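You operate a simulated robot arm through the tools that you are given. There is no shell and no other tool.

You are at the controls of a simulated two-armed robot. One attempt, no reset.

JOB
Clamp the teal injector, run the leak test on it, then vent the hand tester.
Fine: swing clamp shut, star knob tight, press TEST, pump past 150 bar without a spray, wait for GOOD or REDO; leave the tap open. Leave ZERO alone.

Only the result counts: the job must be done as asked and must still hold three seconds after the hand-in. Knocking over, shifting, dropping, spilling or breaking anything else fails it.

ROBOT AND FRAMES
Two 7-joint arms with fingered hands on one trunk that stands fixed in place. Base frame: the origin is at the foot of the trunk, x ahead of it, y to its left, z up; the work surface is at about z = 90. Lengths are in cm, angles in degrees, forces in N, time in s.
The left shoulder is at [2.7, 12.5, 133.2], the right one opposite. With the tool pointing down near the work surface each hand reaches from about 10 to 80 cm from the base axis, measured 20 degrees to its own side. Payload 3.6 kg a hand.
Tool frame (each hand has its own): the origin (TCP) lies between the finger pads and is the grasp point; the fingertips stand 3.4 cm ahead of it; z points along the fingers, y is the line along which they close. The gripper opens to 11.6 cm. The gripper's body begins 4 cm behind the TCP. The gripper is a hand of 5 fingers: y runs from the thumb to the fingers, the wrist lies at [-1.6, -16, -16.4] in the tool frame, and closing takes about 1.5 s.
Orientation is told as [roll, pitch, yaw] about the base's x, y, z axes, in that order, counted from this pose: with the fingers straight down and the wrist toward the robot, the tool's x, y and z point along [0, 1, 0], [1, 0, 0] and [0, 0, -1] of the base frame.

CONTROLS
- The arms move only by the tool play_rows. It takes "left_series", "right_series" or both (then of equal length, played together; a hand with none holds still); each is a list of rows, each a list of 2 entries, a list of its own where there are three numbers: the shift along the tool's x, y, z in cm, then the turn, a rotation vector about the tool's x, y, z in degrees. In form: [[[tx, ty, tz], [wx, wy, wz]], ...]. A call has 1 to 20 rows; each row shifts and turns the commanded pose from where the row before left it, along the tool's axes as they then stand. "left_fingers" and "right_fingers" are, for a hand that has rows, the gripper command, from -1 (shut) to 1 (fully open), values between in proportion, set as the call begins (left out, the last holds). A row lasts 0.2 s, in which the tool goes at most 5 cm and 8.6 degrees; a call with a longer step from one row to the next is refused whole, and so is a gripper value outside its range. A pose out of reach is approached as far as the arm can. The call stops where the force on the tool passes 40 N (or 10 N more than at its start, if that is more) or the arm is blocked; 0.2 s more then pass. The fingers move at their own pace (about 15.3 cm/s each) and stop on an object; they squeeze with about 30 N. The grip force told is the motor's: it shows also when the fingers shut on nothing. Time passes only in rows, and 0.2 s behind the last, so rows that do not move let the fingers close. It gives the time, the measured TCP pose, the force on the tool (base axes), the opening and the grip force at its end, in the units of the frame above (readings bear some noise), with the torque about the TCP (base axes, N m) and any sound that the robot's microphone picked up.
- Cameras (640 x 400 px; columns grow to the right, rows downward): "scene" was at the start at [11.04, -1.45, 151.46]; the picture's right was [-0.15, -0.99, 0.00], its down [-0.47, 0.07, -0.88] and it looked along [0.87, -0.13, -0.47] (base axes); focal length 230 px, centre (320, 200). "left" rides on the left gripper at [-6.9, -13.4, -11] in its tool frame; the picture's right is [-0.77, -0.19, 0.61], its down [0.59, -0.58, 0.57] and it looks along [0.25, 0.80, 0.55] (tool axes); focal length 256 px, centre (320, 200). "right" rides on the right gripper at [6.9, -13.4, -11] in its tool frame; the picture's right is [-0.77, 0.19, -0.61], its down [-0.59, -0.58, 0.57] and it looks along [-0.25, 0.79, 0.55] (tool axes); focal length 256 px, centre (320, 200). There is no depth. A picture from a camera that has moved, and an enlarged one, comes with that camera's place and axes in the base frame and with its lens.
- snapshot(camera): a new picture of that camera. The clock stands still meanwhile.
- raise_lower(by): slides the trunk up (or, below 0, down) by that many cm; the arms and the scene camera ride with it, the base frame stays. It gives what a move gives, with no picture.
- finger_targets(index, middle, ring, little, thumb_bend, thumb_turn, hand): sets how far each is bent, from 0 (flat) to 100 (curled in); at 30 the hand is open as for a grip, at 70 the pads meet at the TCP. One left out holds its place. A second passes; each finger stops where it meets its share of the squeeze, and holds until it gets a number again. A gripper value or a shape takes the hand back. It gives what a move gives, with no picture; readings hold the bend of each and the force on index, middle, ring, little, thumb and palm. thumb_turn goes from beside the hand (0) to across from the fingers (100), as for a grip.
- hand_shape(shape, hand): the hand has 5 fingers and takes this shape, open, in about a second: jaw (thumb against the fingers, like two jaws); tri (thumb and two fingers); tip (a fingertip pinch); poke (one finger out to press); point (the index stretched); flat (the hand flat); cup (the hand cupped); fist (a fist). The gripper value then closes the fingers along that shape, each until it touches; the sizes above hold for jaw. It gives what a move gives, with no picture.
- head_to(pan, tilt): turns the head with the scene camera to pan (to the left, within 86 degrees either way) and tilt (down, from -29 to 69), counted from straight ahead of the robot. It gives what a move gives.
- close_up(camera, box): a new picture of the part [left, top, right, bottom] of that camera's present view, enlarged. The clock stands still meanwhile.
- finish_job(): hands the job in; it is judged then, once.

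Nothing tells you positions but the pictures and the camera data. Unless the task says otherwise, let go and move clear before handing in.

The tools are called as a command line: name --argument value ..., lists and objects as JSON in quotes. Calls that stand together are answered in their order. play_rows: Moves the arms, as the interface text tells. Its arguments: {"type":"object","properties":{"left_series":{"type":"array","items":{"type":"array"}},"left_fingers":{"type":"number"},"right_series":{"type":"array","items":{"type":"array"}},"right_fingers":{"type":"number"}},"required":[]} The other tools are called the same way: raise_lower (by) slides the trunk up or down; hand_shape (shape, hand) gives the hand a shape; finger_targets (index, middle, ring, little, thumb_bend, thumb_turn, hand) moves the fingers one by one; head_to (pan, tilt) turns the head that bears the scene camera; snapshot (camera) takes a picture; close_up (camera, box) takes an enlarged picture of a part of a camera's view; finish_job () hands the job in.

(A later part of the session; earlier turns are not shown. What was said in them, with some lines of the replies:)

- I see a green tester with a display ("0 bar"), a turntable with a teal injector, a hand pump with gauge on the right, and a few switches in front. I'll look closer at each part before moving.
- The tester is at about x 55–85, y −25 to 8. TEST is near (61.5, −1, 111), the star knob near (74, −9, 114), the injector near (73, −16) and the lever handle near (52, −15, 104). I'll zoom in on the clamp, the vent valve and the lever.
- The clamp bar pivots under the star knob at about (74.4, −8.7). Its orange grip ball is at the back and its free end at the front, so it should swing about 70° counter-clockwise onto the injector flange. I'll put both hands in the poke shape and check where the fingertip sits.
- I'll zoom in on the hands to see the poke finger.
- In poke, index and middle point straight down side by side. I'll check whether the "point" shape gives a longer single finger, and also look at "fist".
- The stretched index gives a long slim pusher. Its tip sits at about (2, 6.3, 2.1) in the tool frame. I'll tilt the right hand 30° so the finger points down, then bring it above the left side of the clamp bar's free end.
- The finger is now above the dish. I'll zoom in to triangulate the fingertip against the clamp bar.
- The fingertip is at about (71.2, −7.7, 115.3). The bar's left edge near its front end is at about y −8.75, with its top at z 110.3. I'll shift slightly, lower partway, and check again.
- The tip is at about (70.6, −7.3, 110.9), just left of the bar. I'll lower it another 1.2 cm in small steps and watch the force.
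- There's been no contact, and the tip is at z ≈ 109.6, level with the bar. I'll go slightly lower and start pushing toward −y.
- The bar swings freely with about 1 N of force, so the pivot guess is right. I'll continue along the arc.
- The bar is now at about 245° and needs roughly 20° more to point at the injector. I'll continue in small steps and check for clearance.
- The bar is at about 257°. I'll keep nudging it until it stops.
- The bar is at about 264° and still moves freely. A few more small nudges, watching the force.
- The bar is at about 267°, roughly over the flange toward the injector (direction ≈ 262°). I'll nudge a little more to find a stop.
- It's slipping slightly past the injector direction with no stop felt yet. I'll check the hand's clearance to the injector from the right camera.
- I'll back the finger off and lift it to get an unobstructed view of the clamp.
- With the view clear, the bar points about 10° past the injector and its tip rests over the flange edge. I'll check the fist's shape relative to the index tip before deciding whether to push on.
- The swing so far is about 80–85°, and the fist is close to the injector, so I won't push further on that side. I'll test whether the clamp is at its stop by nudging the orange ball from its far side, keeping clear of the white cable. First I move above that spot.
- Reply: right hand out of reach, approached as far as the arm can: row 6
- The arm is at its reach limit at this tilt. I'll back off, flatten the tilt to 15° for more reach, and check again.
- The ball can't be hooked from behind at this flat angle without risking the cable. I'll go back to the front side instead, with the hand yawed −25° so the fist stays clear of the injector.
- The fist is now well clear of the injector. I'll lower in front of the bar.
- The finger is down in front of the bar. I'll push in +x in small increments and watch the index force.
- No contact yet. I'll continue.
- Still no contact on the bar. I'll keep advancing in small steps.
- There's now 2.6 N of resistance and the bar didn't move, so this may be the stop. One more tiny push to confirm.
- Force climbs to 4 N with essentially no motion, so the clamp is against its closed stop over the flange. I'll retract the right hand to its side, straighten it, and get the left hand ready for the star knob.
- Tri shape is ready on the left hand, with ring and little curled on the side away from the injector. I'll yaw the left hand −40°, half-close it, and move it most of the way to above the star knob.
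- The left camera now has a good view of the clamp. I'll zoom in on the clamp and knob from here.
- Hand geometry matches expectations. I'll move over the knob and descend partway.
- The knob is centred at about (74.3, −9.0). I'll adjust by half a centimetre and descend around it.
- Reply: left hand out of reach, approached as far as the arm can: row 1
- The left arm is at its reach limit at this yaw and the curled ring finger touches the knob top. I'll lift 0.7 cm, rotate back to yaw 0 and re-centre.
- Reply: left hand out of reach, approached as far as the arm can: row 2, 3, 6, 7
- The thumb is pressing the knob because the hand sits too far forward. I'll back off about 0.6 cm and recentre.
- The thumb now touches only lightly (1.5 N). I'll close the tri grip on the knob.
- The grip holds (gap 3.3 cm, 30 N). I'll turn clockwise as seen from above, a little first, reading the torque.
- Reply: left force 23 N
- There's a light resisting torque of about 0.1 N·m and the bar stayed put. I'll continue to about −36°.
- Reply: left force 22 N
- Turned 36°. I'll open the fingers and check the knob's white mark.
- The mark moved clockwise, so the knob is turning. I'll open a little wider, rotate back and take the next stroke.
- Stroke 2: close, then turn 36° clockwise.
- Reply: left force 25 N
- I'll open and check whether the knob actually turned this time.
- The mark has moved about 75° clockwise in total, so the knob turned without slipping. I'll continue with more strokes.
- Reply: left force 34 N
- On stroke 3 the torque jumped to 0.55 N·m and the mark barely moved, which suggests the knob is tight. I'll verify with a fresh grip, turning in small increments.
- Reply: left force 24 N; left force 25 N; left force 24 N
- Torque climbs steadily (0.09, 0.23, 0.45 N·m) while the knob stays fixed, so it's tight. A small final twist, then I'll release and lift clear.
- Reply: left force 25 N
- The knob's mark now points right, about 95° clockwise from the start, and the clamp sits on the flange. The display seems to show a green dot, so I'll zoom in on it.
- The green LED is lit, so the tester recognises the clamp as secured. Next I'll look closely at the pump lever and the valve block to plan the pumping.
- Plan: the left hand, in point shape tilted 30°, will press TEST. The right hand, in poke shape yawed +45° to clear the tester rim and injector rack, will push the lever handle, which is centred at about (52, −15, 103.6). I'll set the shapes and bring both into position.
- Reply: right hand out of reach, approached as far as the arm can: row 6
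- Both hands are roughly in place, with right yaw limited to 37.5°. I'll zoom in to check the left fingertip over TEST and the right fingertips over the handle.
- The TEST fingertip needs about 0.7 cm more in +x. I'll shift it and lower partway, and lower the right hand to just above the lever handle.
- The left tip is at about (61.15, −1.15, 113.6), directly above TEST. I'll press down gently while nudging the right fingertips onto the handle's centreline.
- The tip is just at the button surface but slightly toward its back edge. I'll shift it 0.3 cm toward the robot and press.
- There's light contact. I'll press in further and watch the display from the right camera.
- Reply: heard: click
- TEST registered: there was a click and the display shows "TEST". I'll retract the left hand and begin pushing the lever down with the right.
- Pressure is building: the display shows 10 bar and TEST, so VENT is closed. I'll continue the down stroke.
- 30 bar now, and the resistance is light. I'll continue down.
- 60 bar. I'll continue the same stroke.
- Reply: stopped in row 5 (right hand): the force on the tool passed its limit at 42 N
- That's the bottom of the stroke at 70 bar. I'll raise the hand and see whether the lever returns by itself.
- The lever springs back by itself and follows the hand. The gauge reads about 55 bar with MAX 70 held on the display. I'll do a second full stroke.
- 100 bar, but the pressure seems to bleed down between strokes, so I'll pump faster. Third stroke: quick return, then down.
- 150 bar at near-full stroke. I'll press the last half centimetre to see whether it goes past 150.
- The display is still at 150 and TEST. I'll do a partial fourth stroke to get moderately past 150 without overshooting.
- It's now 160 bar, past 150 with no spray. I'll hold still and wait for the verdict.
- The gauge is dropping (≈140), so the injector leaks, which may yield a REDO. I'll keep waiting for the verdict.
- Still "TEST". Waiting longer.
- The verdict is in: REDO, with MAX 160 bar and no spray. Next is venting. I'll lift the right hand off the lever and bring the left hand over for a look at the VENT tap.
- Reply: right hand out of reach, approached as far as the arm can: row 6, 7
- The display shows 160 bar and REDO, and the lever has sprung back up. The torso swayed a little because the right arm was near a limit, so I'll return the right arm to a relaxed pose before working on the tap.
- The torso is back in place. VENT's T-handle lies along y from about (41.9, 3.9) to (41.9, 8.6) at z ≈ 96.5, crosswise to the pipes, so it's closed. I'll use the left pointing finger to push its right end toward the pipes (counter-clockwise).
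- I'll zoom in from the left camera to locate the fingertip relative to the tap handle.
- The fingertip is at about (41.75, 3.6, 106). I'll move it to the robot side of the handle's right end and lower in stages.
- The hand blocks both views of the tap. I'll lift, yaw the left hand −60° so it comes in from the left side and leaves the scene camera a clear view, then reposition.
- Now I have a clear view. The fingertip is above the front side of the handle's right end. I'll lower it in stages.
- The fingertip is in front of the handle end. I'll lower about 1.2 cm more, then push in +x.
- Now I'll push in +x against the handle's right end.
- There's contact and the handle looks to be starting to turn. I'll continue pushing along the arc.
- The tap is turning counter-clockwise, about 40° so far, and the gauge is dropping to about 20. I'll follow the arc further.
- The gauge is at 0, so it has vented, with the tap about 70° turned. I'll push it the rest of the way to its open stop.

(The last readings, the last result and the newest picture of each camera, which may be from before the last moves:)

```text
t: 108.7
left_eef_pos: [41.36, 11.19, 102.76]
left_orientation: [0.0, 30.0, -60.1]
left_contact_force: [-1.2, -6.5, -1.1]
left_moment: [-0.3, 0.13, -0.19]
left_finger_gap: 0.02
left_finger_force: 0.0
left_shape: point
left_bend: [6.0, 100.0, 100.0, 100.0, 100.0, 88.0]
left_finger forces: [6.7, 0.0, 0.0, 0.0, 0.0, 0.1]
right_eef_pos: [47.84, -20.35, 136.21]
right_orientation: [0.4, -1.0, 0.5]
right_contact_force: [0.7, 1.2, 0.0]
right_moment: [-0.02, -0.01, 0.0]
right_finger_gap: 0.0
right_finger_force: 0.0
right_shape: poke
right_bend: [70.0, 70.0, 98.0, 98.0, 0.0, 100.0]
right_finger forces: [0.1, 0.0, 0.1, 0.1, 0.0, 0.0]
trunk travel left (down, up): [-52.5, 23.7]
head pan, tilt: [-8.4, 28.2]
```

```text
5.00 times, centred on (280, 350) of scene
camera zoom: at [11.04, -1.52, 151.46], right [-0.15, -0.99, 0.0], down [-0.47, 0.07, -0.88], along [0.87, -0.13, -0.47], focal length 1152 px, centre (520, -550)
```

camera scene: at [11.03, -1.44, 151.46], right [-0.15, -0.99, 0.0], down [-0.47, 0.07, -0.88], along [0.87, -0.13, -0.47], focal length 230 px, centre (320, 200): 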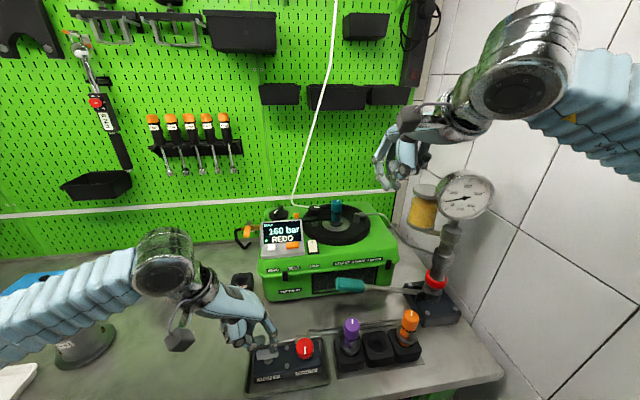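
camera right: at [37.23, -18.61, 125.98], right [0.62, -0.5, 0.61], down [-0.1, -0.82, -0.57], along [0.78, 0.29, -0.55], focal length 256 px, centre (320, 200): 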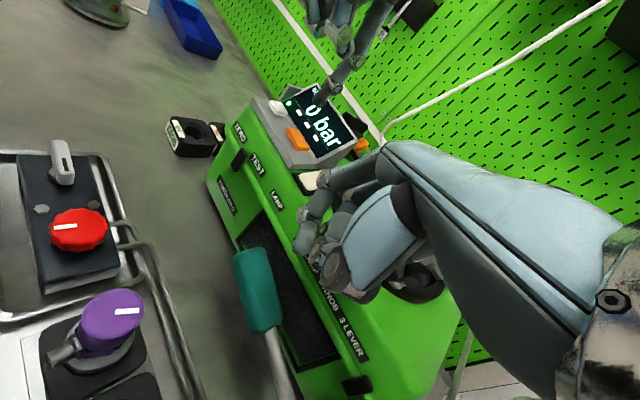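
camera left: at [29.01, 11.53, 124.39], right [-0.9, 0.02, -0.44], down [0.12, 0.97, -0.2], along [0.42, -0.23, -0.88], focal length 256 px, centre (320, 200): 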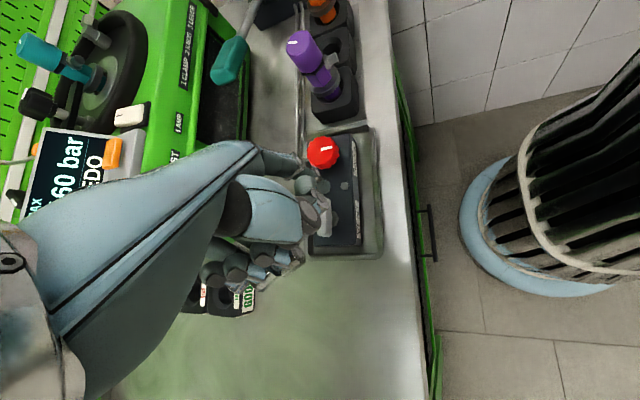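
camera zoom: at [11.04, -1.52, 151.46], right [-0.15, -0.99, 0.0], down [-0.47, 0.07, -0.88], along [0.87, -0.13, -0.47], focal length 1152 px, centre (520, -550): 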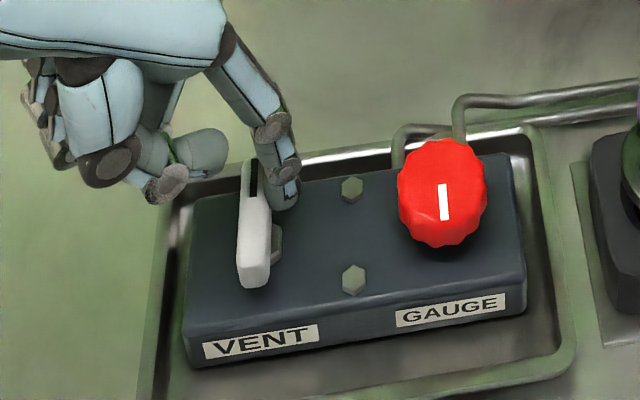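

The handle is in line with the pipes and against its stop at about 7 N, so the tap is fully open. I'll back the finger off and lift clear.

play_rows --left_series '[[[-0.25, 0.375, -0.217], [0, 0, 0]], [[0, -0.75, -1.3], [0, 0, 0]], [[0, -1.0, -1.73], [0, 0, 0]], [[0, -2.0, -3.46], [0, 0, 0]], [[0, -2.0, -3.46], [0, 0, 0]], [[0, -2.0, -3.46], [0, 0, 0]], [[0, -2.0, -3.46], [0, 0, 0]], [[0, 0, 0], [0, 0, 0]]]'

snapshot --camera "scene"

close_up --camera "scene" --box '[230, 310, 330, 390]'

close_up --camera "scene" --box '[240, 180, 400, 300]'

close_up --camera "scene" --box '[380, 160, 520, 340]'

```text
t: 110.5
left_eef_pos: [41.32, 10.94, 122.34]
left_orientation: [-0.2, 30.0, -60.2]
left_contact_force: [0.2, 0.1, -0.5]
left_moment: [0.01, -0.01, 0.05]
left_finger_gap: 0.0
left_finger_force: 0.0
left_shape: point
left_bend: [8.0, 100.0, 100.0, 100.0, 100.0, 88.0]
left_finger forces: [0.1, 0.1, 0.0, 0.1, 0.1, 0.0]
right_eef_pos: [47.96, -20.37, 136.39]
right_orientation: [0.3, -0.9, 0.4]
right_contact_force: [-0.3, -0.2, 0.3]
right_moment: [0.0, 0.01, 0.02]
right_finger_gap: 0.0
right_finger_force: 0.1
right_shape: poke
right_bend: [70.0, 70.0, 98.0, 98.0, 0.0, 100.0]
right_finger forces: [0.0, 0.1, 0.0, 0.0, 0.0, 0.0]
trunk travel left (down, up): [-52.5, 23.7]
head pan, tilt: [-8.4, 28.2]
```

```text
taken
camera scene: at [11.06, -1.37, 151.46], right [-0.15, -0.99, 0.0], down [-0.47, 0.07, -0.88], along [0.87, -0.13, -0.47], focal length 230 px, centre (320, 200)
```

scene: 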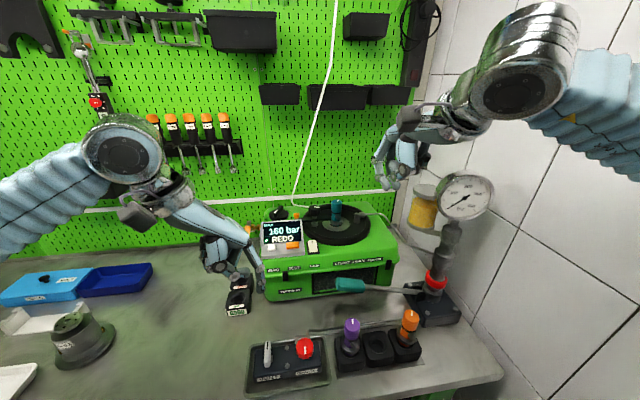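

```text
5.00 times, centred on (280, 350) of scene
camera zoom: at [11.06, -1.37, 151.46], right [-0.15, -0.99, 0.0], down [-0.47, 0.07, -0.88], along [0.87, -0.13, -0.47], focal length 1152 px, centre (520, -550)
```

zoom: 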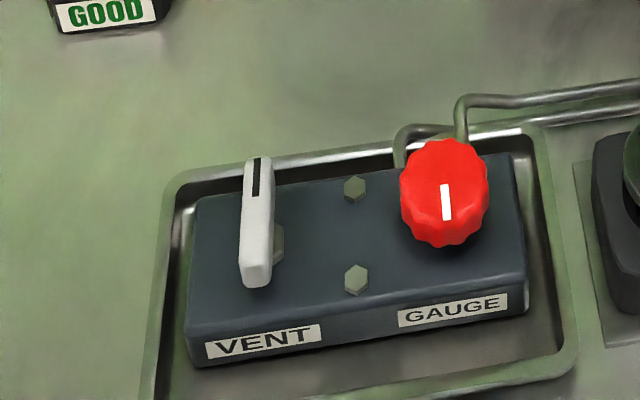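

```text
3.33 times, centred on (320, 240) of scene
camera zoom: at [11.06, -1.37, 151.46], right [-0.15, -0.99, 0.0], down [-0.47, 0.07, -0.88], along [0.87, -0.13, -0.47], focal length 768 px, centre (320, 67)
```

zoom: 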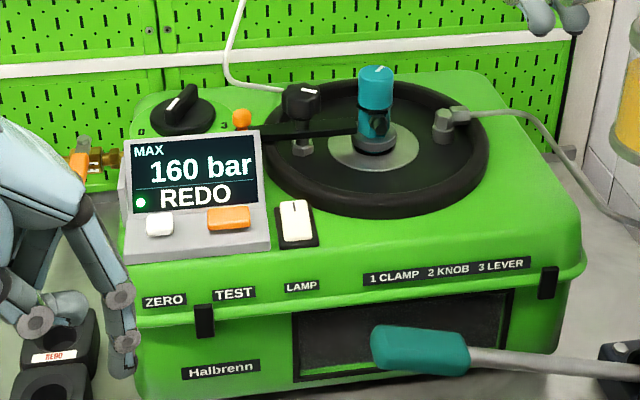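

```text
2.22 times, centred on (450, 250) of scene
camera zoom: at [11.06, -1.37, 151.46], right [-0.15, -0.99, 0.0], down [-0.47, 0.07, -0.88], along [0.87, -0.13, -0.47], focal length 512 px, centre (31, 89)
```

zoom: 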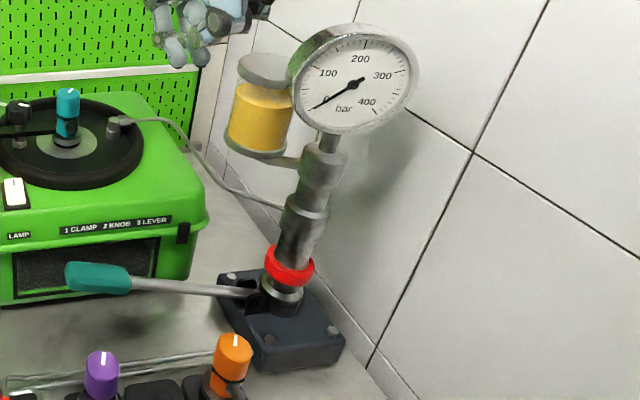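

Everything checks out: gauge at 0, VENT open, REDO shown with MAX 160 bar, clamp LED green and the lever at rest. I'll move the left hand fully clear before handing in.

play_rows --left_series '[[[1.28, -2.73, -2.7], [0, 0, 0]], [[1.28, -2.73, -2.7], [0, 0, 0]], [[1.28, -2.73, -2.7], [0, 0, 0]], [[1.28, -2.73, -2.7], [0, 0, 0]], [[1.28, -2.73, -2.7], [0, 0, 0]], [[0, 0, 0], [0, 0, 0]], [[0, 0, 0], [0, 0, 0]]]'

snapshot --camera "scene"

close_up --camera "scene" --box '[240, 180, 400, 300]'

```text
t: 112.1
left_eef_pos: [44.05, 18.32, 140.66]
left_orientation: [0.0, 29.9, -60.1]
left_contact_force: [0.1, 0.6, -0.5]
left_moment: [0.0, -0.04, 0.02]
left_finger_gap: 0.03
left_finger_force: 0.1
left_shape: point
left_bend: [8.0, 100.0, 100.0, 100.0, 100.0, 88.0]
left_finger forces: [0.0, 0.0, 0.0, 0.1, 0.1, 0.0]
right_eef_pos: [47.82, -20.37, 136.27]
right_orientation: [0.4, -1.1, 0.4]
right_contact_force: [-0.3, 0.4, -0.2]
right_moment: [0.01, 0.01, 0.02]
right_finger_gap: 0.0
right_finger_force: 0.0
right_shape: poke
right_bend: [70.0, 70.0, 98.0, 98.0, 0.0, 100.0]
right_finger forces: [0.0, 0.0, 0.1, 0.1, 0.0, 0.0]
trunk travel left (down, up): [-52.5, 23.7]
head pan, tilt: [-8.4, 28.2]
```

```text
taken
camera scene: at [11.02, -1.39, 151.46], right [-0.15, -0.99, 0.0], down [-0.47, 0.07, -0.88], along [0.87, -0.13, -0.47], focal length 230 px, centre (320, 200)
```

scene: 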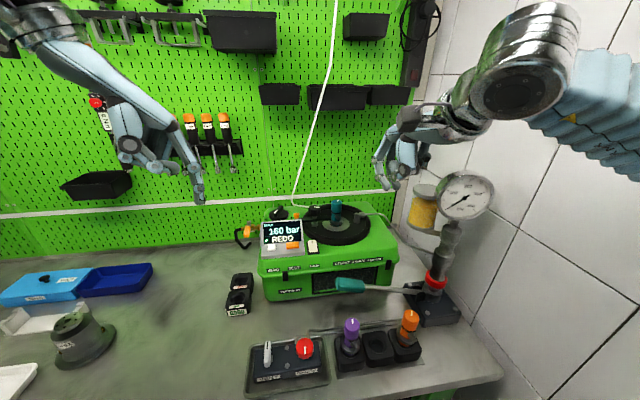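

```text
3.33 times, centred on (320, 240) of scene
camera zoom: at [11.02, -1.39, 151.46], right [-0.15, -0.99, 0.0], down [-0.47, 0.07, -0.88], along [0.87, -0.13, -0.47], focal length 768 px, centre (320, 67)
```

zoom: 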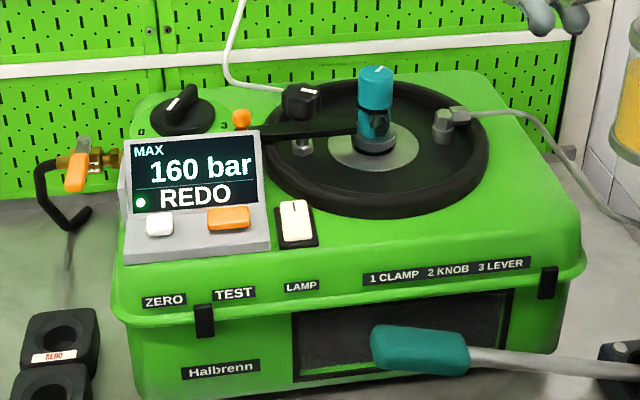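

Both hands are clear. The injector is clamped with the LED green, the test gave REDO at MAX 160 bar, the gauge reads 0 and the VENT tap is open. ZERO was not touched. I'm handing in the job.

finish_job

```text
The job is handed in.
```

The teal injector is clamped, its leak test ran to a verdict of **REDO**, and the hand tester is vented. I've handed the job in.

- **Clamp:** the swing clamp is shut against its stop and the star knob is tight. The tester's green LED came on after that and stayed lit.
- **Test:** I pressed TEST and pumped to a displayed maximum of 160 bar, with no spray seen. The gauge then fell to about 100 bar over the next few seconds. That looks like a leak in the injector, and REDO came up.
- **Vent:** the VENT tap is fully open, with its handle in line with the pipes. The gauge reads 0.

I didn't touch ZERO. I saw nothing else moved or knocked over, and both hands are clear of the bench.
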